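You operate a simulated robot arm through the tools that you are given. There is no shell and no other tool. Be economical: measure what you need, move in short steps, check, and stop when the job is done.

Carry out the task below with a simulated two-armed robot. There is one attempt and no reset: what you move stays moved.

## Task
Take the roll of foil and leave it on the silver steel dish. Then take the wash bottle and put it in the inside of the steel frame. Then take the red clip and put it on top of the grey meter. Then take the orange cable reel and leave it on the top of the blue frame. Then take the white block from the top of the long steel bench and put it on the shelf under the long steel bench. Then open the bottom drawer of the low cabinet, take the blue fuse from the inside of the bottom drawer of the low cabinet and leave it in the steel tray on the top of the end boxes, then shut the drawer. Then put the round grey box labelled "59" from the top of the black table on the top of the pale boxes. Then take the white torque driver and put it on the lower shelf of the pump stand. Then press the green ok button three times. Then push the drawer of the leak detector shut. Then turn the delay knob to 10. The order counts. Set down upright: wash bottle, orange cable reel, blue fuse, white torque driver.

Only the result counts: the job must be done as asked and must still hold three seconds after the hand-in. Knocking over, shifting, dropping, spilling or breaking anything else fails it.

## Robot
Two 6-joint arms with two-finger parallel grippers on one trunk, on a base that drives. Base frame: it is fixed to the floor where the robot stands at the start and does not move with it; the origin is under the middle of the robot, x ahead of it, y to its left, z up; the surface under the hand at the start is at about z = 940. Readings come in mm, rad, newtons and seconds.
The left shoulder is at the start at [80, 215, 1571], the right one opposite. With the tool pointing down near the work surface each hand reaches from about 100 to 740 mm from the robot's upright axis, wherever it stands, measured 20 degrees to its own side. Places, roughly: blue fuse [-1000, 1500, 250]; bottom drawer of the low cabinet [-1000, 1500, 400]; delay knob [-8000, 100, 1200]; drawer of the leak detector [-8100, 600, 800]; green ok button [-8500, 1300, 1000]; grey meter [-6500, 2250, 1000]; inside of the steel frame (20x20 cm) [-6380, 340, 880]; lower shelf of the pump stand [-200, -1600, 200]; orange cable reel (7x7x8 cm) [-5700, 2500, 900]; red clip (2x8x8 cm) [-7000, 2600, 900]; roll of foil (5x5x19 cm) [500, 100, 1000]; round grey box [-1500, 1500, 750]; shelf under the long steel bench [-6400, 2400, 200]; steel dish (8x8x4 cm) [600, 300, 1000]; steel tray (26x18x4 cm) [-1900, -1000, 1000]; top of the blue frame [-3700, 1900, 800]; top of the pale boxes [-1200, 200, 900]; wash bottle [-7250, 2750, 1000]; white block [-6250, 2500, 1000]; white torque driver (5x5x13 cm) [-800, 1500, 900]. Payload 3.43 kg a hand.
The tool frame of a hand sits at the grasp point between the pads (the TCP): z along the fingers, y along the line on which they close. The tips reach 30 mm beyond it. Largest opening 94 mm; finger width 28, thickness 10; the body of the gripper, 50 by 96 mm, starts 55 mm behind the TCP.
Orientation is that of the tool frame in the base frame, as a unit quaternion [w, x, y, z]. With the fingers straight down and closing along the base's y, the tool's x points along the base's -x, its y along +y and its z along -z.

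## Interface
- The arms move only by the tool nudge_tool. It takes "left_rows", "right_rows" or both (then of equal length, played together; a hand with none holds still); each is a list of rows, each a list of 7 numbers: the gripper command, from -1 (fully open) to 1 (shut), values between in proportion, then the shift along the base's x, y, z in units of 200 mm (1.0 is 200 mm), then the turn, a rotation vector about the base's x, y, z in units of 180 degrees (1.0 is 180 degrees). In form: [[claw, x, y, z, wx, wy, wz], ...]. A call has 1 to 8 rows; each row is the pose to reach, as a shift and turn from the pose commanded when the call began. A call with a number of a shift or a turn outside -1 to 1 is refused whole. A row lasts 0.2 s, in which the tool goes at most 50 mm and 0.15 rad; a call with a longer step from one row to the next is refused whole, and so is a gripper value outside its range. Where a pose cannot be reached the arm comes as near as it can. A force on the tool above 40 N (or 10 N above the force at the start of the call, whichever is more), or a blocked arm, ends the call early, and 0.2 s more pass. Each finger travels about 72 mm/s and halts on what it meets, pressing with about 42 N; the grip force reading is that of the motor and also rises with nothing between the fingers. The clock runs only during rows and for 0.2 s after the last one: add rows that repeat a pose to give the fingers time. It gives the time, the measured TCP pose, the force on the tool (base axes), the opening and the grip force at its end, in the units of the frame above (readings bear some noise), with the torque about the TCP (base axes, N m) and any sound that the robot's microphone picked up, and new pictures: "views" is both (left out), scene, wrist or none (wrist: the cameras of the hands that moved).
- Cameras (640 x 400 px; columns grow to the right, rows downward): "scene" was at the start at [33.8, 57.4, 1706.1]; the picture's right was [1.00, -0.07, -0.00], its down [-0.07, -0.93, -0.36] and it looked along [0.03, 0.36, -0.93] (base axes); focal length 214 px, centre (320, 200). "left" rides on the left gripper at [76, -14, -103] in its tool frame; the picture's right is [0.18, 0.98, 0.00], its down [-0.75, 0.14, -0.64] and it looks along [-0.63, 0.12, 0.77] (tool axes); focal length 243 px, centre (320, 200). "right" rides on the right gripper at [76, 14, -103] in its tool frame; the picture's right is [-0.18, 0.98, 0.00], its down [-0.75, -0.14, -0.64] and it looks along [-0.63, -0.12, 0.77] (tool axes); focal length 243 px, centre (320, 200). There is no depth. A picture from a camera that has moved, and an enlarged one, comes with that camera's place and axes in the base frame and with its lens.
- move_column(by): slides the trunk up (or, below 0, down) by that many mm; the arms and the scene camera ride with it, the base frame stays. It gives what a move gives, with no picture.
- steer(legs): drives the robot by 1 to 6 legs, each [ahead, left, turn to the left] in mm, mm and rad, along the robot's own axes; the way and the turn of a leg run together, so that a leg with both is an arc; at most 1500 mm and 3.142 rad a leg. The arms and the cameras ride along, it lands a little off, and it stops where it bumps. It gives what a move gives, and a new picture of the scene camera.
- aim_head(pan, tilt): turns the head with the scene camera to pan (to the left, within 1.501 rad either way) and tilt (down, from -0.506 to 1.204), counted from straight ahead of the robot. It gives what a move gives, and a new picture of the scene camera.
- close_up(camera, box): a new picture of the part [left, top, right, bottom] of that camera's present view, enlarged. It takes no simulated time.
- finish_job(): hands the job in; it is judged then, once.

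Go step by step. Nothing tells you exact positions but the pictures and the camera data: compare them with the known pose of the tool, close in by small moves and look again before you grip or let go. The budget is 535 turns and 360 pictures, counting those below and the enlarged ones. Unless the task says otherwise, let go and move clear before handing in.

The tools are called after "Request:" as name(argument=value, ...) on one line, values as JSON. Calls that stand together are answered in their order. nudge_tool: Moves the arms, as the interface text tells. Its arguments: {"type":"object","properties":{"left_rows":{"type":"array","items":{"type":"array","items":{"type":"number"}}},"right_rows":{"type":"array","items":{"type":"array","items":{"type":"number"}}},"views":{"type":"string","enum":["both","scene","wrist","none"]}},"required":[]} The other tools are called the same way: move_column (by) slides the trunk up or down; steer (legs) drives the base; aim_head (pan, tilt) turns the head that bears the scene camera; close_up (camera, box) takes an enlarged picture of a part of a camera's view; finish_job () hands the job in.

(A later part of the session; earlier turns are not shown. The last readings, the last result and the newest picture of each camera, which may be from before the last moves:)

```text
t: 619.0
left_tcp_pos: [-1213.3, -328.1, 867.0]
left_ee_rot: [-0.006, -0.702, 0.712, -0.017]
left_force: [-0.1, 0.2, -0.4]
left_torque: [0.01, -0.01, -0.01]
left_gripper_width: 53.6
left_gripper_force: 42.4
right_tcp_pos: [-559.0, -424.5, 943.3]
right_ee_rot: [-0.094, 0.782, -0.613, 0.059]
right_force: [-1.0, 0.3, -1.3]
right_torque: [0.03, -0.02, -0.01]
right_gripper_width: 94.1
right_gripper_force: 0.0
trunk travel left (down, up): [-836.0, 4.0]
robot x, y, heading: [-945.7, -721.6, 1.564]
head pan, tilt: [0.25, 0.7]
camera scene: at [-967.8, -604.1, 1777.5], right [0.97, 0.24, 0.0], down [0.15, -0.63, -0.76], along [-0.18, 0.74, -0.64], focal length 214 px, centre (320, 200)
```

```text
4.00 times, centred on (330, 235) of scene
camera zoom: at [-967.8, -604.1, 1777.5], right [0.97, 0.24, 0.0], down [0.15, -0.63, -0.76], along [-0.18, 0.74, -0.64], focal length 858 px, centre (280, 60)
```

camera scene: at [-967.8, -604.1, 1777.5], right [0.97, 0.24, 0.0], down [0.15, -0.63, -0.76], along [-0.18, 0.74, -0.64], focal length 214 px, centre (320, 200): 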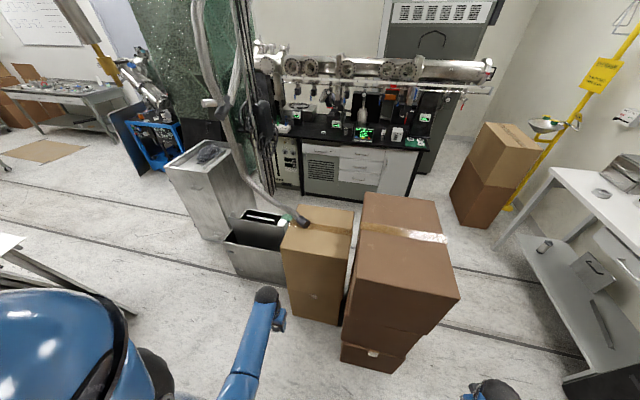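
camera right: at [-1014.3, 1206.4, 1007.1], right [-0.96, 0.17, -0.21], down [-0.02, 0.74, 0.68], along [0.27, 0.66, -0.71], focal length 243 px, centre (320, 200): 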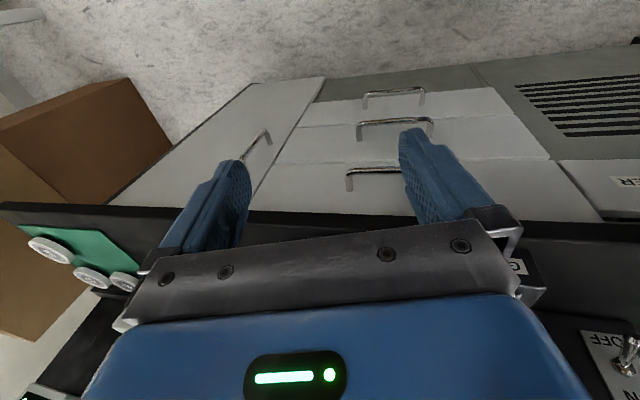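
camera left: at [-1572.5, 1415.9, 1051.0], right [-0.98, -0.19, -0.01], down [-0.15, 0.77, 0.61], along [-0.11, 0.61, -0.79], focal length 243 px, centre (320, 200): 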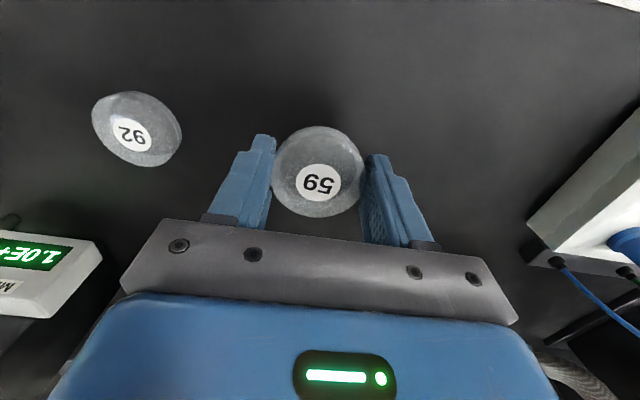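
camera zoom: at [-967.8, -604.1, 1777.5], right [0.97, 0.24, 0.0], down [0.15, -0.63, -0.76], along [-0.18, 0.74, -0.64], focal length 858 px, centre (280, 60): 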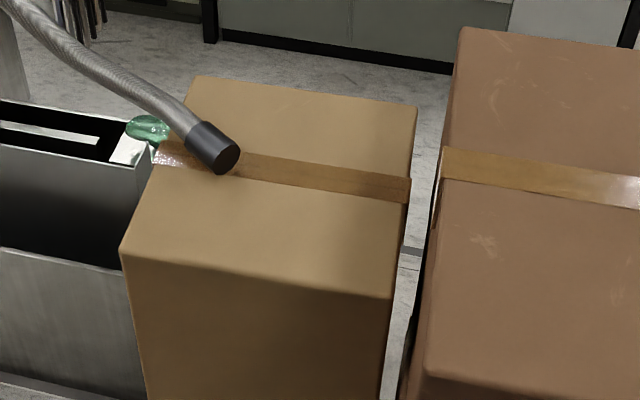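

Pale box top: x −1325..−990, y 0..345, z≈905. I'll place the disc at about (−1090, 105), clear of the hose end. Raise the left hand first.

Request:
nudge_tool(left_rows=[[1, 0.05, 0.15, 0.15, 0, 0, 0], [1, 0.1, 0.3, 0.3, 0, 0, 0], [1, 0.15, 0.45, 0.45, 0, 0, 0], [1, 0.2, 0.6, 0.6, 0, 0, 0], [1, 0.25, 0.75, 0.75, 0, 0, 0], [1, 0.3, 0.9, 0.9, 0, 0, 0], [1, 0.35, 1.0, 1.0, 0, 0, 0]], views="none")

```text
t: 620.6
left_tcp_pos: [-1143.4, -127.8, 1067.5]
left_ee_rot: [-0.006, -0.702, 0.712, -0.017]
left_force: [-0.7, -0.1, -0.3]
left_torque: [0.01, 0.0, 0.0]
left_gripper_width: 53.9
left_gripper_force: 41.7
right_tcp_pos: [-559.2, -425.5, 942.3]
right_ee_rot: [-0.093, 0.781, -0.614, 0.059]
right_force: [0.3, -0.4, -0.1]
right_torque: [0.0, 0.01, 0.0]
right_gripper_width: 94.1
right_gripper_force: 0.0
trunk travel left (down, up): [-836.0, 4.0]
robot x, y, heading: [-946.7, -717.1, 1.557]
head pan, tilt: [0.25, 0.7]
```

Request:
steer(legs=[[150, 0, 0.01]])

Request:
nudge_tool(left_rows=[[1, 0.12, 0.15, -0.05, 0, 0, 0], [1, 0.24, 0.3, -0.1, 0, 0, 0], [1, 0.26, 0.4, -0.15, 0, 0, 0]], views="both")

```text
t: 622.0
left_tcp_pos: [-1147.9, 14.3, 1068.0]
left_ee_rot: [-0.005, -0.704, 0.71, -0.016]
left_force: [0.6, -0.4, 0.5]
left_torque: [0.02, 0.01, -0.03]
left_gripper_width: 53.9
left_gripper_force: 41.5
right_tcp_pos: [-560.3, -276.0, 942.8]
right_ee_rot: [-0.096, 0.783, -0.612, 0.058]
right_force: [0.2, 0.8, 0.5]
right_torque: [0.01, -0.02, -0.01]
right_gripper_width: 94.0
right_gripper_force: 0.1
trunk travel left (down, up): [-836.0, 4.0]
robot x, y, heading: [-948.1, -574.8, 1.566]
head pan, tilt: [0.25, 0.7]
camera scene: at [-966.8, -461.4, 1777.9], right [0.97, 0.24, 0.0], down [0.16, -0.62, -0.77], along [-0.19, 0.74, -0.64], focal length 214 px, centre (320, 200)
```

scene: 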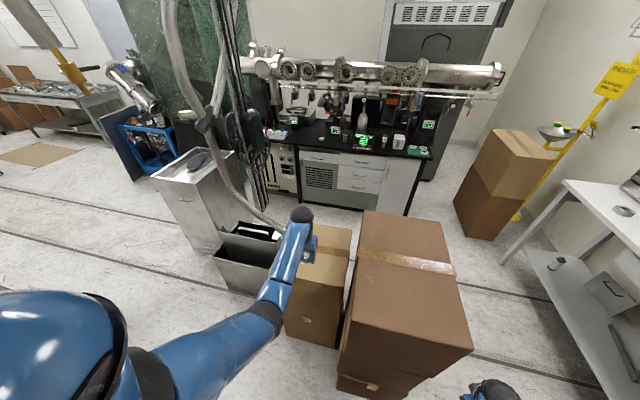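

```text
t: 622.8
left_tcp_pos: [-1094.1, 99.5, 1036.8]
left_ee_rot: [-0.006, -0.705, 0.709, -0.017]
left_force: [-1.0, -0.8, -0.2]
left_torque: [-0.02, -0.02, -0.01]
left_gripper_width: 53.7
left_gripper_force: 42.4
right_tcp_pos: [-560.9, -272.9, 941.6]
right_ee_rot: [-0.092, 0.785, -0.61, 0.059]
right_force: [0.4, 1.0, -0.1]
right_torque: [-0.01, 0.04, 0.05]
right_gripper_width: 94.0
right_gripper_force: 0.2
trunk travel left (down, up): [-836.0, 4.0]
robot x, y, heading: [-948.0, -573.4, 1.566]
head pan, tilt: [0.25, 0.7]
camera scene: at [-966.9, -455.0, 1777.4], right [0.97, 0.24, 0.0], down [0.16, -0.63, -0.76], along [-0.19, 0.74, -0.64], focal length 214 px, centre (320, 200)
camera left: at [-1082.8, 26.5, 1142.6], right [-0.98, -0.18, -0.01], down [-0.15, 0.78, 0.61], along [-0.1, 0.61, -0.79], focal length 243 px, centre (320, 200)
```

scene: 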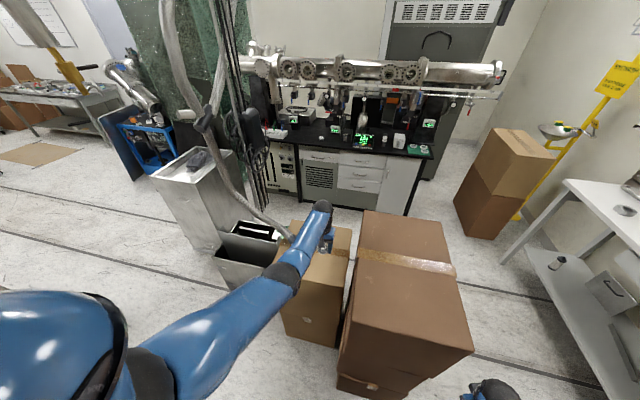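
left: 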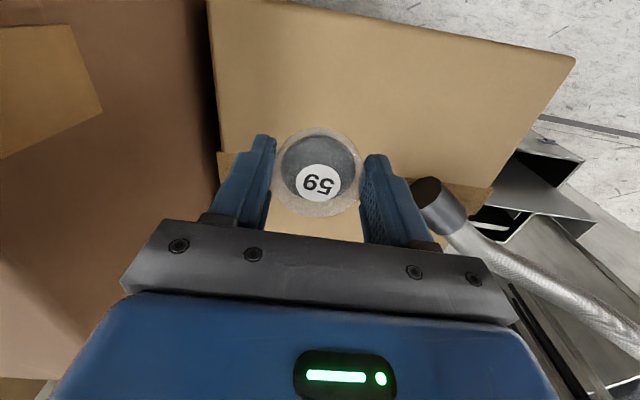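

The hose end is near the right finger; shift 45 mm toward me and lower.

Request:
nudge_tool(left_rows=[[1, 0.05, -0.12, 0, 0, 0, 0], [1, 0.05, -0.24, 0, 0, 0, 0], [1, 0.05, -0.24, -0.2, 0, 0, 0], [1, 0.05, -0.24, -0.38, 0, 0, 0]], views="wrist")

```text
t: 623.8
left_tcp_pos: [-1086.8, 50.2, 958.4]
left_ee_rot: [-0.006, -0.704, 0.71, -0.018]
left_force: [-0.3, 0.2, -0.5]
left_torque: [-0.04, 0.01, 0.0]
left_gripper_width: 53.7
left_gripper_force: 41.9
right_tcp_pos: [-560.4, -271.3, 941.0]
right_ee_rot: [-0.093, 0.784, -0.611, 0.06]
right_force: [0.0, -0.3, 0.9]
right_torque: [-0.04, -0.01, -0.03]
right_gripper_width: 94.2
right_gripper_force: 0.0
trunk travel left (down, up): [-836.0, 4.0]
robot x, y, heading: [-946.1, -571.5, 1.566]
head pan, tilt: [0.25, 0.7]
camera left: at [-1074.8, -22.3, 1064.7], right [-0.98, -0.18, -0.01], down [-0.15, 0.78, 0.61], along [-0.1, 0.61, -0.79], focal length 243 px, centre (320, 200)
```

left: 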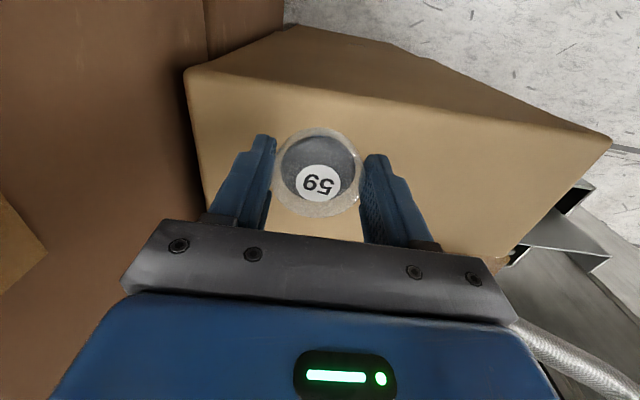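

Request:
nudge_tool(left_rows=[[1, 0.02, 0.15, 0, 0, 0, 0], [1, 0.02, 0.15, -0.04, 0, 0, 0], [1, 0.02, 0.15, -0.07, 0, 0, 0], [1, 0.02, 0.15, -0.1, 0, 0, 0], [1, 0.02, 0.15, -0.13, 0, 0, 0], [1, 0.02, 0.15, -0.16, 0, 0, 0], [1, 0.02, 0.15, -0.19, 0, 0, 0]], views="wrist")

```text
t: 625.4
left_tcp_pos: [-1083.4, 71.4, 927.7]
left_ee_rot: [-0.005, -0.705, 0.709, -0.017]
left_force: [-0.1, -0.8, -0.2]
left_torque: [0.01, 0.01, 0.0]
left_gripper_width: 53.6
left_gripper_force: 41.6
left hand out of reach, approached as far as the arm can: row 6, 7
right_tcp_pos: [-560.3, -273.1, 943.0]
right_ee_rot: [-0.094, 0.784, -0.612, 0.059]
right_force: [-0.6, 0.0, 0.2]
right_torque: [0.0, -0.02, 0.02]
right_gripper_width: 93.9
right_gripper_force: 0.0
trunk travel left (down, up): [-836.0, 4.0]
robot x, y, heading: [-945.3, -570.8, 1.57]
head pan, tilt: [0.25, 0.7]
camera left: at [-1071.2, -1.2, 1033.4], right [-0.98, -0.18, -0.01], down [-0.15, 0.77, 0.62], along [-0.1, 0.61, -0.79], focal length 243 px, centre (320, 200)
```

left: 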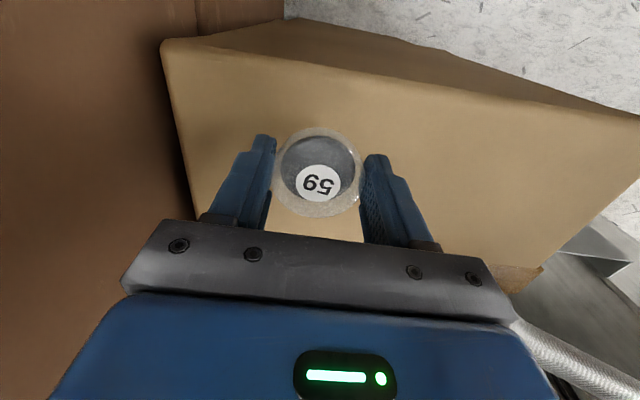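

Reach limit; use the trunk to lower gently.

Request:
move_column(by=-10)

Request:
move_column(by=-8)

```text
t: 626.0
left_tcp_pos: [-1081.5, 71.9, 917.3]
left_ee_rot: [-0.006, -0.705, 0.709, -0.017]
left_force: [0.3, 0.0, 0.0]
left_torque: [-0.02, 0.02, 0.03]
left_gripper_width: 54.0
left_gripper_force: 41.9
right_tcp_pos: [-560.9, -273.0, 933.2]
right_ee_rot: [-0.094, 0.783, -0.612, 0.059]
right_force: [-0.5, -0.1, 0.3]
right_torque: [-0.01, -0.03, 0.0]
right_gripper_width: 93.7
right_gripper_force: 0.1
trunk travel left (down, up): [-826.0, 14.0]
robot x, y, heading: [-948.5, -572.2, 1.571]
head pan, tilt: [0.25, 0.7]
```

```text
t: 626.5
left_tcp_pos: [-1081.3, 72.1, 908.0]
left_ee_rot: [-0.005, -0.704, 0.71, -0.017]
left_force: [0.2, -0.3, -0.4]
left_torque: [0.02, 0.02, 0.02]
left_gripper_width: 53.9
left_gripper_force: 41.9
right_tcp_pos: [-560.8, -273.6, 925.1]
right_ee_rot: [-0.093, 0.783, -0.612, 0.059]
right_force: [-1.0, -0.1, 0.1]
right_torque: [-0.01, 0.0, 0.02]
right_gripper_width: 94.2
right_gripper_force: 0.0
trunk travel left (down, up): [-818.0, 22.0]
robot x, y, heading: [-946.2, -570.2, 1.568]
head pan, tilt: [0.25, 0.7]
```

Request:
nudge_tool(left_rows=[[1, 0, 0, -0.03, 0, 0, 0], [1, 0, 0, -0.06, 0, 0, 0], [1, 0, 0, -0.09, 0, 0, 0], [1, 0, 0, -0.12, 0, 0, 0], [1, 0, 0, -0.15, 0, 0, 0], [1, 0, 0, -0.18, 0, 0, 0]], views="wrist")

```text
t: 627.7
left_tcp_pos: [-1081.8, 66.6, 901.2]
left_ee_rot: [0.002, -0.705, 0.709, -0.011]
left_force: [0.4, -9.4, 22.3]
left_torque: [-0.55, 0.31, 0.2]
left_gripper_width: 53.8
left_gripper_force: 42.4
left hand out of reach, approached as far as the arm can: row 2, 3, 4, 5
right_tcp_pos: [-560.7, -276.1, 925.2]
right_ee_rot: [-0.094, 0.784, -0.611, 0.057]
right_force: [-0.8, 0.3, -0.4]
right_torque: [-0.03, 0.0, 0.0]
right_gripper_width: 93.7
right_gripper_force: 0.1
trunk travel left (down, up): [-818.0, 22.0]
robot x, y, heading: [-946.1, -567.6, 1.566]
head pan, tilt: [0.25, 0.7]
stopped in row 5 (left hand): the force on the tool passed its limit at 51 N (the readings are from after the stop); the commanded pose is now the measured one
camera left: at [-1071.8, -8.6, 1004.9], right [-0.98, -0.18, -0.01], down [-0.15, 0.76, 0.63], along [-0.1, 0.62, -0.78], focal length 243 px, centre (320, 200)
```

left: 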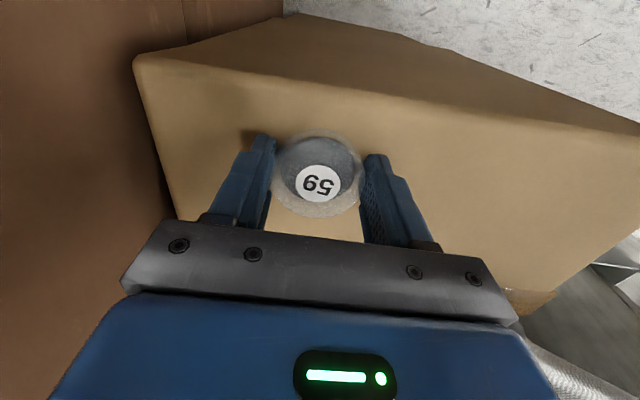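

Contact. Relieve and open, then lift with the trunk.

Request:
nudge_tool(left_rows=[[1, 0, 0, 0.015, 0, 0, 0], [0.5, 0, 0, 0.015, 0, 0, 0], [0, 0, 0, 0.015, 0, 0, 0], [-0.5, 0, 0, 0.015, 0, 0, 0], [-0.7, 0, 0, 0.015, 0, 0, 0], [-0.7, 0, 0, 0.015, 0, 0, 0]], views="none")

Request:
move_column(by=20)

Request:
nudge_tool(left_rows=[[-0.7, 0, 0, 0.1, 0, 0, 0], [-0.7, 0, 0, 0.25, 0, 0, 0], [-0.7, 0, 0, 0.45, 0, 0, 0], [-0.7, 0, 0, 0.65, 0, 0, 0]], views="wrist")

```text
t: 629.1
left_tcp_pos: [-1083.1, 67.4, 900.0]
left_ee_rot: [0.001, -0.704, 0.711, -0.01]
left_force: [4.9, 0.8, 5.2]
left_torque: [0.08, 0.09, -0.11]
left_gripper_width: 77.0
left_gripper_force: 0.1
right_tcp_pos: [-559.4, -273.6, 923.5]
right_ee_rot: [-0.094, 0.783, -0.611, 0.058]
right_force: [-0.8, -0.5, 0.0]
right_torque: [0.0, 0.0, 0.0]
right_gripper_width: 93.9
right_gripper_force: 0.1
trunk travel left (down, up): [-818.0, 22.0]
robot x, y, heading: [-945.3, -572.9, 1.565]
head pan, tilt: [0.25, 0.7]
```

```text
t: 629.8
left_tcp_pos: [-1084.5, 67.0, 921.6]
left_ee_rot: [0.0, -0.704, 0.71, -0.01]
left_force: [0.6, -0.5, 0.2]
left_torque: [0.01, -0.05, -0.02]
left_gripper_width: 80.1
left_gripper_force: 0.1
right_tcp_pos: [-560.7, -273.7, 944.4]
right_ee_rot: [-0.094, 0.783, -0.612, 0.059]
right_force: [0.5, -0.8, 1.0]
right_torque: [0.01, 0.03, -0.02]
right_gripper_width: 94.1
right_gripper_force: 0.1
trunk travel left (down, up): [-838.0, 2.0]
robot x, y, heading: [-946.1, -568.9, 1.569]
head pan, tilt: [0.25, 0.7]
```

```text
t: 630.8
left_tcp_pos: [-1082.2, 66.3, 1050.4]
left_ee_rot: [-0.001, -0.705, 0.709, -0.011]
left_force: [-0.5, 0.6, -0.8]
left_torque: [0.01, -0.01, -0.02]
left_gripper_width: 80.0
left_gripper_force: 0.2
right_tcp_pos: [-560.4, -273.4, 944.0]
right_ee_rot: [-0.095, 0.783, -0.612, 0.06]
right_force: [-0.4, -0.2, -0.4]
right_torque: [0.06, 0.01, -0.02]
right_gripper_width: 94.1
right_gripper_force: 0.0
trunk travel left (down, up): [-838.0, 2.0]
robot x, y, heading: [-951.3, -572.6, 1.574]
head pan, tilt: [0.25, 0.7]
camera left: at [-1071.9, -7.9, 1154.6], right [-0.98, -0.18, -0.01], down [-0.15, 0.76, 0.63], along [-0.1, 0.62, -0.78], focal length 243 px, centre (320, 200)
```

left: 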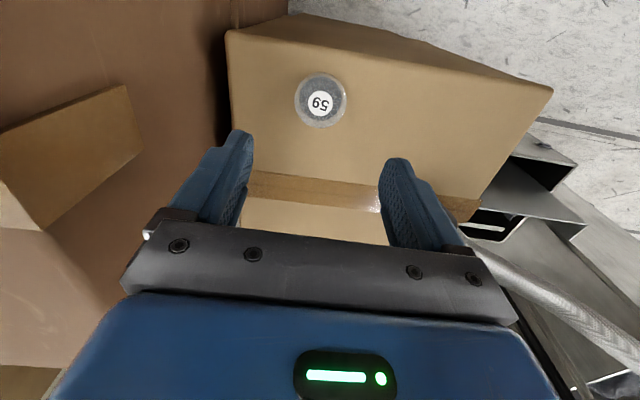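

Disc "59" is on the pale box. Back off, then return north for the torque driver.

Request:
steer(legs=[[-340, 0, 0], [0, -755, 0]])

Request:
nudge_tool(left_rows=[[-1, -0.1, -0.1, -0.2, 0, 0, 0], [-1, -0.2, -0.2, -0.4, 0, 0, 0], [-1, -0.3, -0.35, -0.55, 0, 0, 0], [-1, -0.4, -0.5, -0.7, 0, 0, 0], [-1, -0.5, -0.65, -0.85, 0, 0, 0], [-1, -0.55, -0.8, -1.0, 0, 0, 0], [-1, -0.55, -1.0, -1.0, 0, 0, 0]], views="none")

```text
t: 637.1
left_tcp_pos: [-313.4, -284.5, 1050.0]
left_ee_rot: [0.003, -0.696, 0.718, -0.012]
left_force: [0.3, 0.0, 0.5]
left_torque: [0.0, -0.03, -0.02]
left_gripper_width: 79.7
left_gripper_force: 0.0
right_tcp_pos: [197.8, -637.2, 944.8]
right_ee_rot: [-0.09, 0.779, -0.618, 0.054]
right_force: [-22.3, -0.9, 8.1]
right_torque: [-0.05, -0.02, 0.01]
right_gripper_width: 82.8
right_gripper_force: 0.0
trunk travel left (down, up): [-838.0, 2.0]
robot x, y, heading: [-185.9, -921.7, 1.543]
head pan, tilt: [0.25, 0.7]
stopped in leg 2: the force on the tool passed its limit at 41 N (the readings are from after the stop); the commanded pose is now the measured one
camera scene: at [-212.4, -811.2, 1779.6], right [0.98, 0.22, 0.0], down [0.15, -0.63, -0.77], along [-0.17, 0.75, -0.64], focal length 214 px, centre (320, 200)
```

scene: 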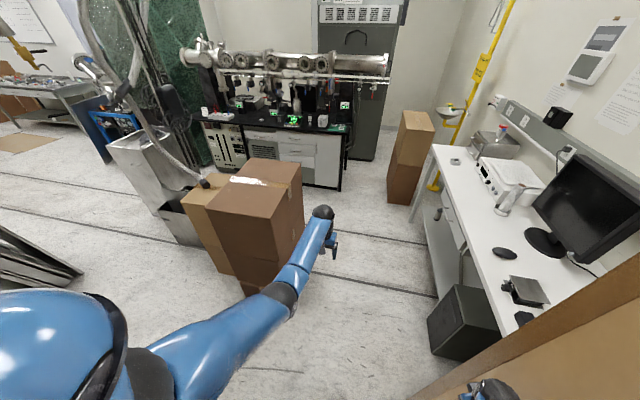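

```text
t: 638.7
left_tcp_pos: [-420.9, -484.5, 847.5]
left_ee_rot: [0.002, -0.696, 0.718, -0.012]
left_force: [0.3, -0.7, -1.3]
left_torque: [0.01, 0.01, 0.04]
left_gripper_width: 94.0
left_gripper_force: 0.1
right_tcp_pos: [198.1, -636.0, 945.4]
right_ee_rot: [-0.091, 0.778, -0.619, 0.054]
right_force: [-28.3, 5.1, 3.7]
right_torque: [0.11, 0.35, 0.27]
right_gripper_width: 79.9
right_gripper_force: 0.0
trunk travel left (down, up): [-838.0, 2.0]
robot x, y, heading: [-191.6, -923.1, 1.545]
head pan, tilt: [0.25, 0.7]
```

The right hand touches the crate; strafe left 70, tuck it, and drive north.

Request:
steer(legs=[[0, 70, 0.025]])

Request:
nudge_tool(right_rows=[[-1, -0.15, 0, 0, 0, 0, 0], [-1, -0.3, 0, 0, 0, 0, 0.03], [-1, -0.45, 0, 0, 0, 0, 0.07]], views="none")

Request:
steer(legs=[[850, 0, 0], [840, 0, 0], [0, 340, 0]])

Request:
aim_head(pan=0.2, tilt=0.75)

```text
t: 639.8
left_tcp_pos: [-488.5, -489.7, 849.7]
left_ee_rot: [-0.003, -0.704, 0.71, -0.008]
left_force: [0.5, 0.0, 0.8]
left_torque: [-0.01, 0.07, -0.03]
left_gripper_width: 93.9
left_gripper_force: 0.1
right_tcp_pos: [135.6, -625.4, 941.3]
right_ee_rot: [-0.089, 0.785, -0.611, 0.05]
right_force: [0.4, -0.7, -0.9]
right_torque: [0.01, 0.1, -0.03]
right_gripper_width: 94.0
right_gripper_force: 0.1
trunk travel left (down, up): [-838.0, 2.0]
robot x, y, heading: [-259.3, -924.2, 1.564]
head pan, tilt: [0.25, 0.7]
camera scene: at [-259.5, -809.0, 1779.7], right [0.97, 0.24, -0.01], down [0.15, -0.62, -0.77], along [-0.19, 0.74, -0.64], focal length 214 px, centre (320, 200)
```

scene: 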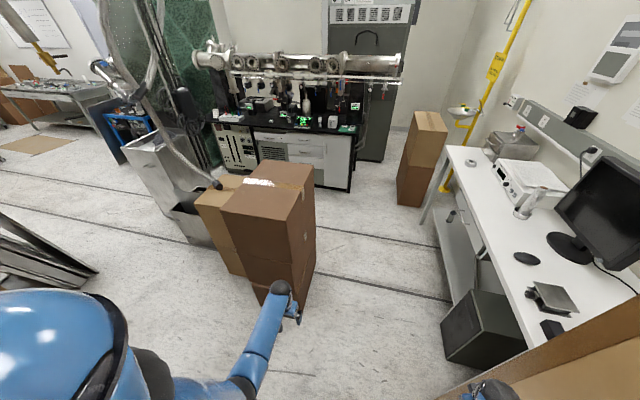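

```text
t: 640.6
left_tcp_pos: [-494.4, -489.3, 849.1]
left_ee_rot: [0.001, -0.704, 0.711, -0.011]
left_force: [-0.3, 0.0, -0.2]
left_torque: [0.01, 0.03, 0.0]
left_gripper_width: 94.1
left_gripper_force: 0.0
right_tcp_pos: [38.7, -624.4, 943.1]
right_ee_rot: [-0.096, 0.848, -0.52, 0.042]
right_force: [0.4, -0.7, 0.1]
right_torque: [-0.02, 0.02, -0.01]
right_gripper_width: 93.9
right_gripper_force: 0.1
trunk travel left (down, up): [-838.0, 2.0]
robot x, y, heading: [-257.4, -921.4, 1.564]
head pan, tilt: [0.25, 0.7]
```

```text
t: 651.1
left_tcp_pos: [-805.3, 1236.3, 848.9]
left_ee_rot: [0.001, -0.698, 0.716, -0.01]
left_force: [0.0, -0.1, -0.6]
left_torque: [0.02, 0.01, 0.02]
left_gripper_width: 94.0
left_gripper_force: 0.0
right_tcp_pos: [-273.3, 1090.8, 943.3]
right_ee_rot: [-0.095, 0.844, -0.527, 0.044]
right_force: [-0.5, 0.6, 0.3]
right_torque: [0.0, 0.04, -0.02]
right_gripper_width: 94.0
right_gripper_force: 0.0
trunk travel left (down, up): [-838.0, 2.0]
robot x, y, heading: [-575.4, 799.2, 1.548]
head pan, tilt: [0.25, 0.7]
camera scene: at [-587.7, 912.4, 1779.6], right [0.97, 0.23, 0.0], down [0.15, -0.63, -0.77], along [-0.18, 0.74, -0.64], focal length 214 px, centre (320, 200)
```

scene: 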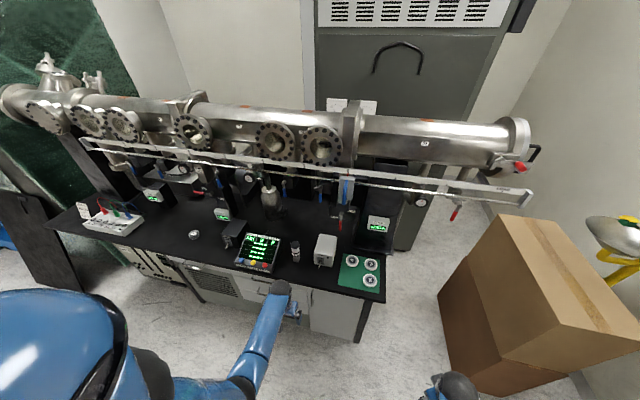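

```text
t: 651.7
left_tcp_pos: [-806.8, 1234.8, 848.2]
left_ee_rot: [0.001, -0.698, 0.716, -0.011]
left_force: [-0.1, 0.1, 0.5]
left_torque: [0.0, 0.02, 0.02]
left_gripper_width: 94.0
left_gripper_force: 0.1
right_tcp_pos: [-275.5, 1091.4, 942.8]
right_ee_rot: [-0.096, 0.843, -0.527, 0.044]
right_force: [-0.5, -0.1, 0.9]
right_torque: [0.0, 0.0, 0.01]
right_gripper_width: 93.9
right_gripper_force: 0.0
trunk travel left (down, up): [-838.0, 2.0]
robot x, y, heading: [-574.3, 797.8, 1.551]
head pan, tilt: [0.201, 0.75]
camera scene: at [-585.3, 911.3, 1775.3], right [0.98, 0.18, 0.0], down [0.12, -0.67, -0.73], along [-0.13, 0.72, -0.68], focal length 214 px, centre (320, 200)
```

scene: 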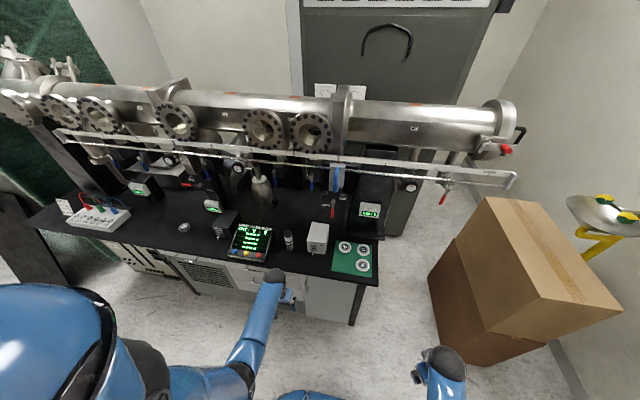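

Request:
close_up(camera="scene", box=[240, 195, 370, 276])

```text
4.92 times, centred on (305, 236) of scene
camera zoom: at [-585.3, 911.3, 1775.3], right [0.98, 0.18, 0.0], down [0.12, -0.67, -0.73], along [-0.13, 0.72, -0.68], focal length 1056 px, centre (394, 25)
```

zoom: 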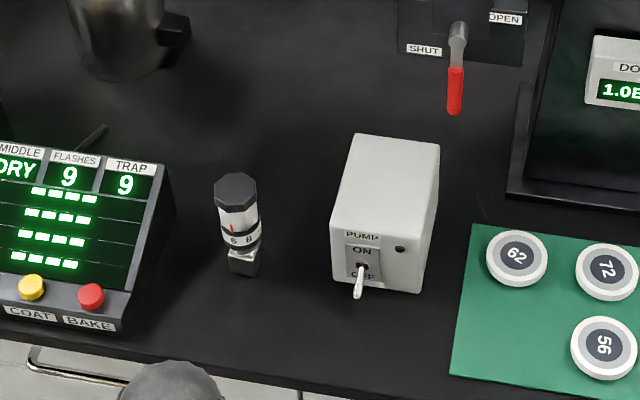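

Torque driver stands at (-847, 1493), z 861–995. Raise the left hand, then move over it.

Request:
nudge_tool(left_rows=[[-1, 0, 0.05, 0.2, 0, 0, 0], [-1, 0, 0.1, 0.4, 0, 0, 0], [-1, 0, 0.2, 0.6, 0, 0, 0], [-1, 0, 0.3, 0.8, 0, 0, 0], [-0.4, 0, 0.5, 0.95, 0, 0, 0], [-0.4, 0, 0.7, 1.0, 0, 0, 0]], views="none")

Request:
steer(legs=[[90, 0, 0.02]])

```text
t: 653.1
left_tcp_pos: [-805.5, 1375.6, 1048.0]
left_ee_rot: [0.001, -0.698, 0.716, -0.012]
left_force: [-0.2, 1.0, -0.5]
left_torque: [-0.01, 0.01, 0.02]
left_gripper_width: 65.8
left_gripper_force: 0.2
right_tcp_pos: [-275.3, 1093.1, 943.3]
right_ee_rot: [-0.095, 0.843, -0.527, 0.044]
right_force: [0.5, -0.7, -0.5]
right_torque: [0.0, -0.01, 0.02]
right_gripper_width: 94.0
right_gripper_force: 0.1
trunk travel left (down, up): [-838.0, 2.0]
robot x, y, heading: [-572.0, 799.9, 1.552]
head pan, tilt: [0.201, 0.75]
```

```text
t: 654.2
left_tcp_pos: [-817.0, 1450.5, 1053.9]
left_ee_rot: [0.005, -0.706, 0.708, -0.008]
left_force: [-0.2, -0.2, 0.5]
left_torque: [0.08, -0.02, 0.0]
left_gripper_width: 65.9
left_gripper_force: 0.2
right_tcp_pos: [-281.6, 1179.1, 945.5]
right_ee_rot: [-0.101, 0.849, -0.518, 0.042]
right_force: [0.2, -0.8, 0.8]
right_torque: [0.06, -0.03, 0.01]
right_gripper_width: 94.2
right_gripper_force: 0.1
trunk travel left (down, up): [-838.0, 2.0]
robot x, y, heading: [-573.1, 889.7, 1.57]
head pan, tilt: [0.201, 0.75]
camera scene: at [-588.5, 985.5, 1776.4], right [0.98, 0.2, 0.0], down [0.14, -0.66, -0.74], along [-0.15, 0.72, -0.67], focal length 214 px, centre (320, 200)
```

scene: 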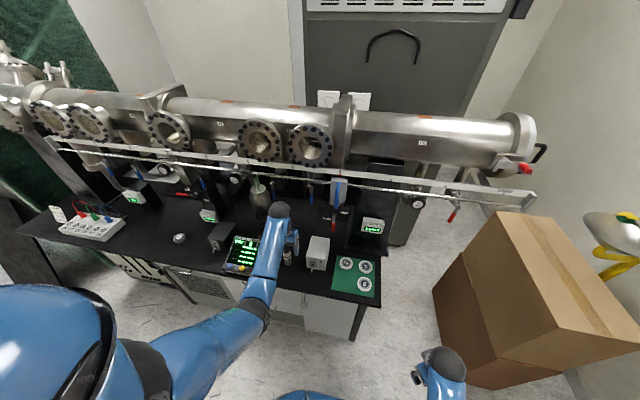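

Request:
nudge_tool(left_rows=[[-0.4, -0.08, 0.1, 0, 0, 0, 0], [-0.4, -0.15, 0.21, 0, 0, 0, 0], [-0.4, -0.15, 0.21, 0, 0, 0, 0]], views="wrist")

```text
t: 655.0
left_tcp_pos: [-846.9, 1498.9, 1049.1]
left_ee_rot: [0.001, -0.707, 0.707, -0.011]
left_force: [0.2, -0.2, 0.1]
left_torque: [-0.01, 0.03, 0.01]
left_gripper_width: 65.9
left_gripper_force: 0.0
right_tcp_pos: [-281.6, 1185.9, 944.0]
right_ee_rot: [-0.096, 0.849, -0.518, 0.043]
right_force: [0.3, -1.6, 0.5]
right_torque: [0.01, -0.01, 0.02]
right_gripper_width: 94.3
right_gripper_force: 0.0
trunk travel left (down, up): [-838.0, 2.0]
robot x, y, heading: [-568.6, 886.2, 1.571]
head pan, tilt: [0.201, 0.75]
camera left: at [-835.9, 1424.3, 1153.5], right [-0.98, -0.18, -0.01], down [-0.15, 0.76, 0.63], along [-0.1, 0.62, -0.78], focal length 243 px, centre (320, 200)
```

left: 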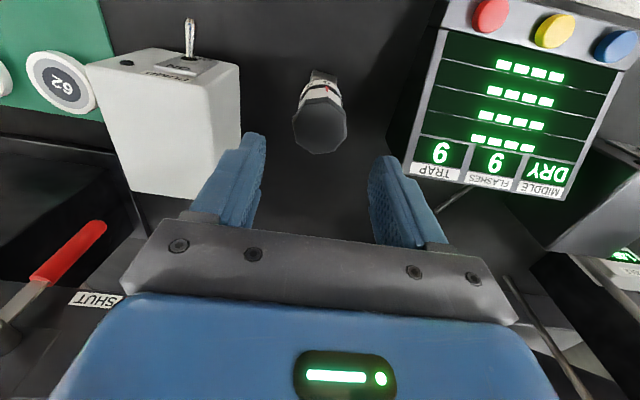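

Request:
nudge_tool(left_rows=[[-0.4, 0.01, -0.05, 0, 0, 0, 0], [-0.4, 0.01, -0.05, -0.2, 0, 0, 0], [-0.4, 0.01, -0.05, -0.4, 0, 0, 0], [-0.4, 0.01, -0.05, -0.54, 0, 0, 0]], views="wrist")

```text
t: 656.0
left_tcp_pos: [-845.4, 1492.5, 941.7]
left_ee_rot: [0.002, -0.707, 0.707, -0.011]
left_force: [0.0, 0.1, -0.1]
left_torque: [0.0, -0.03, 0.01]
left_gripper_width: 65.9
left_gripper_force: 0.0
right_tcp_pos: [-282.2, 1187.3, 944.2]
right_ee_rot: [-0.096, 0.849, -0.517, 0.044]
right_force: [-0.1, 0.7, 0.0]
right_torque: [0.02, -0.03, -0.02]
right_gripper_width: 93.8
right_gripper_force: 0.1
trunk travel left (down, up): [-838.0, 2.0]
robot x, y, heading: [-574.6, 884.7, 1.569]
head pan, tilt: [0.201, 0.75]
camera left: at [-833.7, 1416.7, 1046.8], right [-0.98, -0.18, -0.01], down [-0.15, 0.76, 0.63], along [-0.1, 0.62, -0.78], focal length 243 px, centre (320, 200)
```

left: 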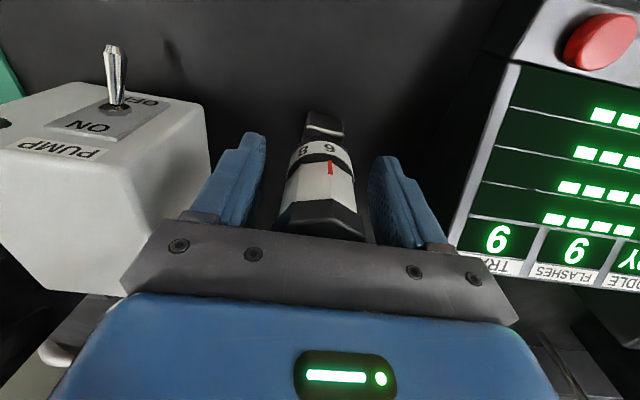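

Request:
nudge_tool(left_rows=[[0.2, 0, 0, 0, 0, 0, 0], [1, 0, 0, 0, 0, 0, 0], [1, 0, 0, 0, 0, 0, 0], [1, 0, 0, 0.1, 0, 0, 0], [1, 0, 0, 0.3, 0, 0, 0], [1, 0, 0, 0.5, 0, 0, 0], [1, 0, 0, 0.7, 0, 0, 0], [1, 0, 0, 0.85, 0, 0, 0]], views="wrist")

```text
t: 657.8
left_tcp_pos: [-843.3, 1491.3, 1112.0]
left_ee_rot: [0.001, -0.706, 0.708, -0.012]
left_force: [0.2, -0.2, -2.2]
left_torque: [-0.03, 0.0, -0.05]
left_gripper_width: 42.5
left_gripper_force: 41.9
right_tcp_pos: [-281.6, 1187.3, 944.2]
right_ee_rot: [-0.096, 0.849, -0.518, 0.043]
right_force: [0.3, -1.8, 0.8]
right_torque: [-0.01, 0.02, -0.03]
right_gripper_width: 94.0
right_gripper_force: 0.1
trunk travel left (down, up): [-838.0, 2.0]
robot x, y, heading: [-570.1, 886.9, 1.576]
head pan, tilt: [0.201, 0.75]
camera left: at [-831.0, 1416.2, 1217.4], right [-0.98, -0.18, -0.01], down [-0.15, 0.76, 0.63], along [-0.1, 0.62, -0.78], focal length 243 px, centre (320, 200)
```

left: 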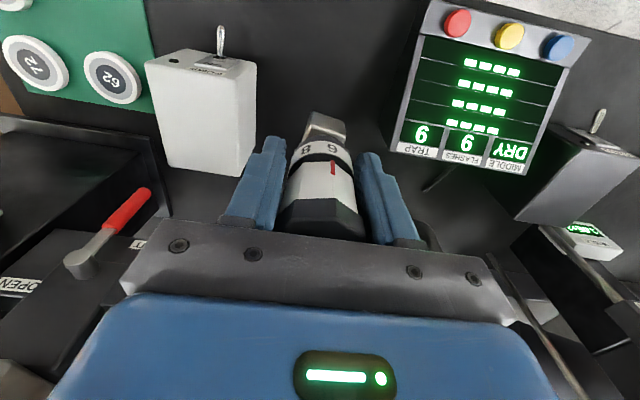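

Driver held upright. Back off and retract the hand.

Request:
steer(legs=[[-115, 0, 0]])

Request:
nudge_tool(left_rows=[[1, 0, -0.2, 0, 0, 0, 0], [1, 0, -0.4, -0.1, 0, 0, 0], [1, 0, -0.6, -0.2, 0, 0, 0], [1, 0, -0.75, -0.35, 0, 0, 0], [1, 0, -0.9, -0.5, 0, 0, 0], [1, 0, -1.0, -0.65, 0, 0, 0], [1, 0, -1.0, -0.85, 0, 0, 0]], views="none")

Request:
steer(legs=[[0, -350, 0], [-780, 0, 0], [-740, 0, 0]])

```text
t: 659.0
left_tcp_pos: [-843.3, 1380.9, 1108.4]
left_ee_rot: [0.0, -0.707, 0.707, -0.013]
left_force: [-0.4, 0.8, -3.4]
left_torque: [-0.02, 0.0, 0.0]
left_gripper_width: 42.2
left_gripper_force: 41.6
right_tcp_pos: [-282.0, 1077.0, 942.5]
right_ee_rot: [-0.094, 0.85, -0.517, 0.045]
right_force: [0.4, 0.0, 0.5]
right_torque: [-0.02, -0.01, -0.02]
right_gripper_width: 94.0
right_gripper_force: 0.1
trunk travel left (down, up): [-838.0, 2.0]
robot x, y, heading: [-570.8, 770.6, 1.575]
head pan, tilt: [0.201, 0.75]
camera scene: at [-589.2, 895.8, 1774.3], right [0.98, 0.2, 0.0], down [0.14, -0.67, -0.73], along [-0.15, 0.71, -0.69], focal length 214 px, centre (320, 200)
```

scene: 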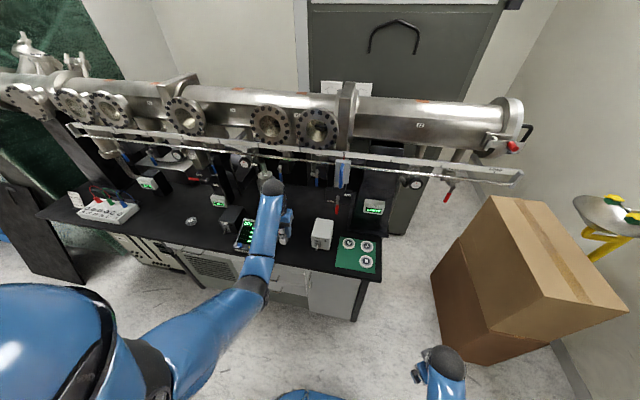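

```text
t: 660.6
left_tcp_pos: [-844.5, 1174.5, 944.7]
left_ee_rot: [0.002, -0.707, 0.707, -0.011]
left_force: [0.2, 0.2, -2.6]
left_torque: [-0.01, -0.03, 0.01]
left_gripper_width: 42.3
left_gripper_force: 42.1
left hand out of reach, approached as far as the arm can: row 1, 2, 3
right_tcp_pos: [-281.5, 1072.6, 943.1]
right_ee_rot: [-0.097, 0.85, -0.517, 0.043]
right_force: [0.0, 0.6, 0.3]
right_torque: [0.01, 0.02, 0.01]
right_gripper_width: 93.9
right_gripper_force: 0.1
trunk travel left (down, up): [-838.0, 2.0]
robot x, y, heading: [-572.8, 774.6, 1.571]
head pan, tilt: [0.201, 0.75]
```

```text
t: 670.2
left_tcp_pos: [-489.6, -315.6, 944.6]
left_ee_rot: [0.001, -0.706, 0.709, -0.01]
left_force: [-0.5, 0.3, -2.4]
left_torque: [-0.02, -0.01, 0.04]
left_gripper_width: 41.7
left_gripper_force: 41.8
right_tcp_pos: [72.6, -417.9, 943.3]
right_ee_rot: [-0.096, 0.848, -0.519, 0.044]
right_force: [-0.5, 0.4, 0.0]
right_torque: [-0.01, 0.0, 0.0]
right_gripper_width: 93.9
right_gripper_force: 0.1
trunk travel left (down, up): [-838.0, 2.0]
robot x, y, heading: [-221.1, -718.5, 1.57]
head pan, tilt: [0.201, 0.75]
camera scene: at [-236.3, -603.4, 1775.0], right [0.98, 0.2, 0.0], down [0.14, -0.67, -0.73], along [-0.15, 0.72, -0.68], focal length 214 px, centre (320, 200)
```

scene: 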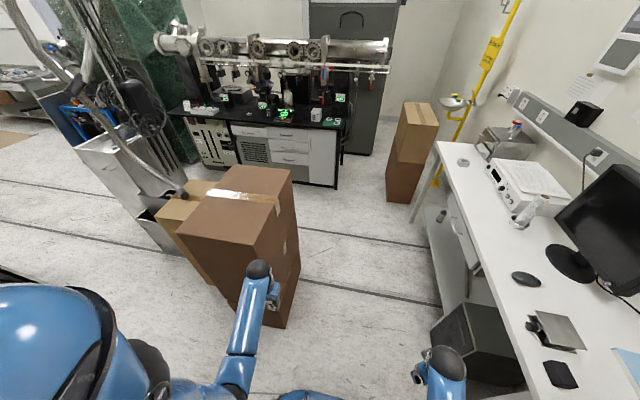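

Move to (-700,-800) and turn around to face the pump stand.

Request:
steer(legs=[[-80, 0, 0], [0, 480, 0], [0, 0, 3.13]])

Request:
aim_head(pan=0.3, tilt=0.6)

```text
t: 681.2
left_tcp_pos: [-408.8, -1190.0, 943.9]
left_ee_rot: [-0.011, 0.692, 0.722, -0.002]
left_force: [-1.6, 0.5, -2.9]
left_torque: [0.03, 0.04, 0.0]
left_gripper_width: 41.4
left_gripper_force: 41.8
right_tcp_pos: [-972.9, -1113.0, 942.6]
right_ee_rot: [-0.041, 0.498, 0.861, -0.098]
right_force: [-0.1, 0.2, -0.4]
right_torque: [0.01, -0.04, 0.0]
right_gripper_width: 93.9
right_gripper_force: 0.1
trunk travel left (down, up): [-838.0, 2.0]
robot x, y, heading: [-695.1, -799.6, -1.526]
head pan, tilt: [0.201, 0.75]
camera scene: at [-676.1, -908.8, 1775.2], right [-0.97, -0.24, 0.0], down [-0.17, 0.66, -0.73], along [0.18, -0.71, -0.68], focal length 214 px, centre (320, 200)
```

scene: 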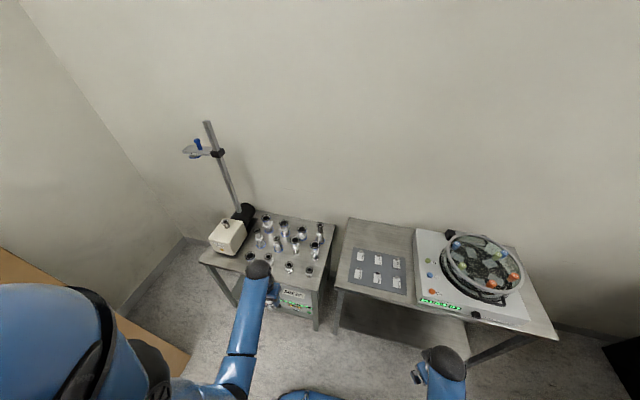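

```text
t: 681.9
left_tcp_pos: [-408.0, -1191.1, 943.6]
left_ee_rot: [-0.011, 0.692, 0.722, -0.001]
left_force: [-0.1, 0.5, -1.2]
left_torque: [0.05, 0.0, -0.01]
left_gripper_width: 41.3
left_gripper_force: 41.2
right_tcp_pos: [-973.6, -1112.5, 944.0]
right_ee_rot: [-0.041, 0.498, 0.861, -0.098]
right_force: [0.9, -0.2, 0.1]
right_torque: [-0.02, 0.0, 0.0]
right_gripper_width: 93.8
right_gripper_force: 0.1
trunk travel left (down, up): [-838.0, 2.0]
robot x, y, heading: [-697.2, -800.3, -1.524]
head pan, tilt: [0.3, 0.6]
camera scene: at [-666.4, -911.5, 1788.1], right [-0.94, -0.34, 0.0], down [-0.19, 0.53, -0.82], along [0.28, -0.78, -0.57], focal length 214 px, centre (320, 200)
```

scene: 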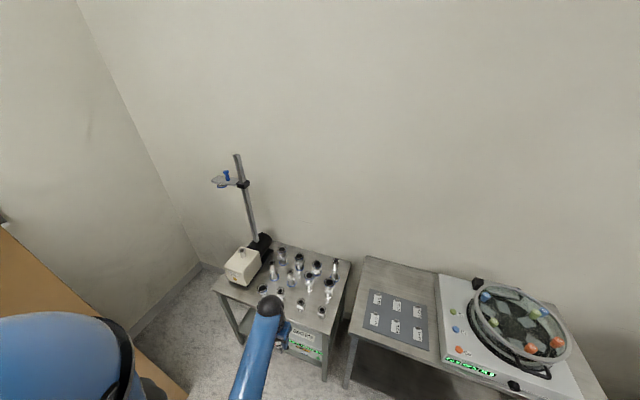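

Lower the trunk to see the lower shelf.

Request:
move_column(by=-400)

Request:
move_column(by=-250)

Request:
aim_head(pan=0.45, tilt=0.6)

Request:
close_up(camera="scene", box=[200, 180, 440, 330])

```text
t: 685.7
left_tcp_pos: [-409.0, -1190.5, 543.5]
left_ee_rot: [-0.012, 0.692, 0.722, -0.002]
left_force: [0.4, 0.6, -1.6]
left_torque: [-0.03, -0.02, 0.0]
left_gripper_width: 41.2
left_gripper_force: 41.5
right_tcp_pos: [-974.1, -1111.8, 543.6]
right_ee_rot: [-0.041, 0.498, 0.861, -0.098]
right_force: [-0.4, 0.3, 0.2]
right_torque: [-0.02, -0.03, 0.01]
right_gripper_width: 94.1
right_gripper_force: 0.0
trunk travel left (down, up): [-438.0, 402.0]
robot x, y, heading: [-697.4, -798.2, -1.523]
head pan, tilt: [0.3, 0.6]
```

```text
t: 688.3
left_tcp_pos: [-408.4, -1191.4, 295.6]
left_ee_rot: [-0.011, 0.692, 0.722, -0.001]
left_force: [-0.5, 0.2, -2.5]
left_torque: [-0.02, 0.03, -0.01]
left_gripper_width: 41.1
left_gripper_force: 42.3
right_tcp_pos: [-973.8, -1113.7, 294.7]
right_ee_rot: [-0.042, 0.498, 0.86, -0.098]
right_force: [0.1, -0.4, -0.2]
right_torque: [-0.05, 0.01, -0.01]
right_gripper_width: 94.2
right_gripper_force: 0.0
trunk travel left (down, up): [-188.0, 652.0]
robot x, y, heading: [-697.4, -802.5, -1.524]
head pan, tilt: [0.3, 0.6]
```

```text
t: 689.0
left_tcp_pos: [-408.4, -1190.9, 294.4]
left_ee_rot: [-0.011, 0.692, 0.722, -0.001]
left_force: [-1.6, 0.0, -2.0]
left_torque: [0.01, 0.04, 0.03]
left_gripper_width: 41.2
left_gripper_force: 42.3
right_tcp_pos: [-975.6, -1112.0, 294.4]
right_ee_rot: [-0.041, 0.498, 0.86, -0.098]
right_force: [0.0, 0.3, 0.0]
right_torque: [-0.03, 0.01, 0.01]
right_gripper_width: 94.0
right_gripper_force: 0.0
trunk travel left (down, up): [-188.0, 652.0]
robot x, y, heading: [-696.5, -799.3, -1.526]
head pan, tilt: [0.45, 0.6]
camera scene: at [-654.3, -906.0, 1138.1], right [-0.88, -0.48, 0.0], down [-0.27, 0.5, -0.82], along [0.39, -0.73, -0.57], focal length 214 px, centre (320, 200)
```

scene: 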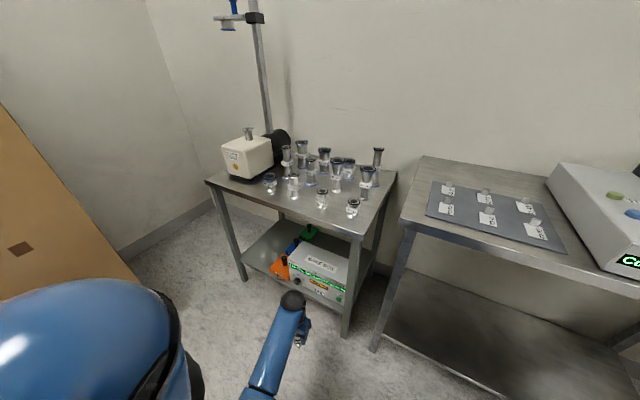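

```text
2.67 times, centred on (320, 255) of scene
camera zoom: at [-654.3, -906.0, 1138.1], right [-0.88, -0.48, 0.0], down [-0.27, 0.5, -0.82], along [0.39, -0.73, -0.57], focal length 572 px, centre (320, 53)
```

zoom: 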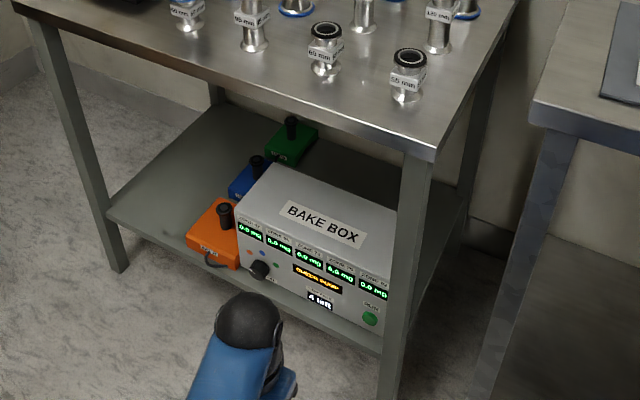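

Free space on the lower shelf at about (35, -1500), shelf z≈178. Strafe left 450 and extend the hand.

Request:
steer(legs=[[0, 445, -0.04]])

Request:
nudge_tool(left_rows=[[1, 0, -0.2, 0.02, 0, 0, 0], [1, 0, -0.4, 0.04, 0, 0, 0], [1, 0, -0.6, 0.06, 0, 0, 0], [1, 0, -0.8, 0.08, 0, 0, 0]], views="both")

```text
t: 691.7
left_tcp_pos: [22.0, -1188.4, 294.0]
left_ee_rot: [-0.011, 0.705, 0.709, -0.002]
left_force: [0.1, 0.1, -2.6]
left_torque: [-0.01, 0.0, 0.01]
left_gripper_width: 41.0
left_gripper_force: 41.9
right_tcp_pos: [-540.2, -1089.0, 294.2]
right_ee_rot: [-0.044, 0.514, 0.851, -0.097]
right_force: [-0.5, -0.7, 0.2]
right_torque: [0.04, 0.0, 0.05]
right_gripper_width: 94.3
right_gripper_force: 0.1
trunk travel left (down, up): [-188.0, 652.0]
robot x, y, heading: [-252.3, -786.8, -1.56]
head pan, tilt: [0.45, 0.6]
camera scene: at [-212.0, -894.9, 1138.1], right [-0.9, -0.44, 0.0], down [-0.25, 0.51, -0.82], along [0.37, -0.74, -0.57], focal length 214 px, centre (320, 200)
```

scene: 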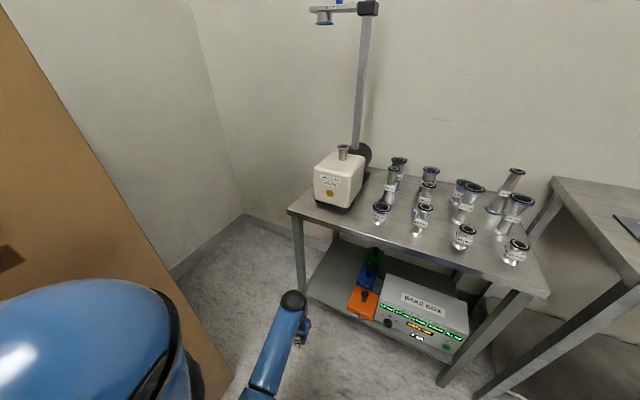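

```text
t: 692.7
left_tcp_pos: [19.7, -1347.9, 306.8]
left_ee_rot: [-0.012, 0.706, 0.708, 0.0]
left_force: [-0.4, -0.2, -3.4]
left_torque: [-0.01, 0.04, 0.02]
left_gripper_width: 41.0
left_gripper_force: 42.1
right_tcp_pos: [-539.6, -1088.8, 293.7]
right_ee_rot: [-0.043, 0.514, 0.851, -0.097]
right_force: [-0.4, 0.7, 0.5]
right_torque: [-0.02, -0.02, -0.02]
right_gripper_width: 94.1
right_gripper_force: 0.0
trunk travel left (down, up): [-188.0, 652.0]
robot x, y, heading: [-253.1, -787.4, -1.561]
head pan, tilt: [0.45, 0.6]
camera scene: at [-212.6, -895.4, 1138.0], right [-0.9, -0.44, 0.0], down [-0.25, 0.51, -0.82], along [0.37, -0.74, -0.57], focal length 214 px, centre (320, 200)
camera left: at [7.1, -1273.2, 412.5], right [0.98, 0.19, -0.01], down [0.16, -0.76, 0.63], along [0.11, -0.62, -0.78], focal length 243 px, centre (320, 200)
```

scene: 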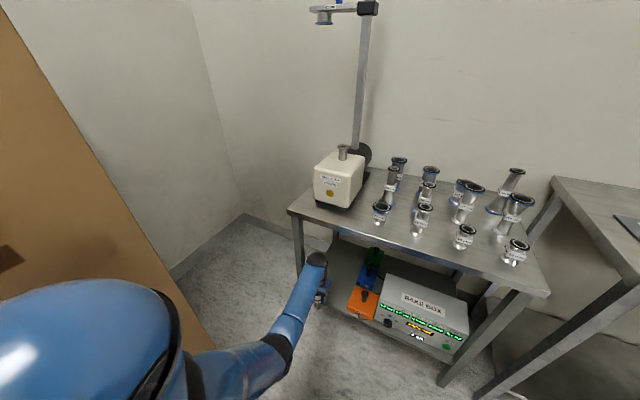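
left: 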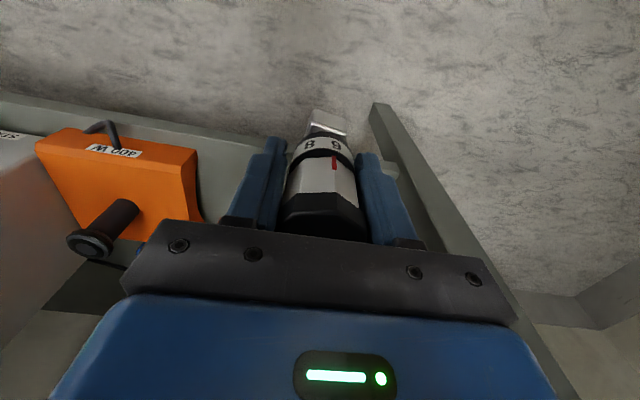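

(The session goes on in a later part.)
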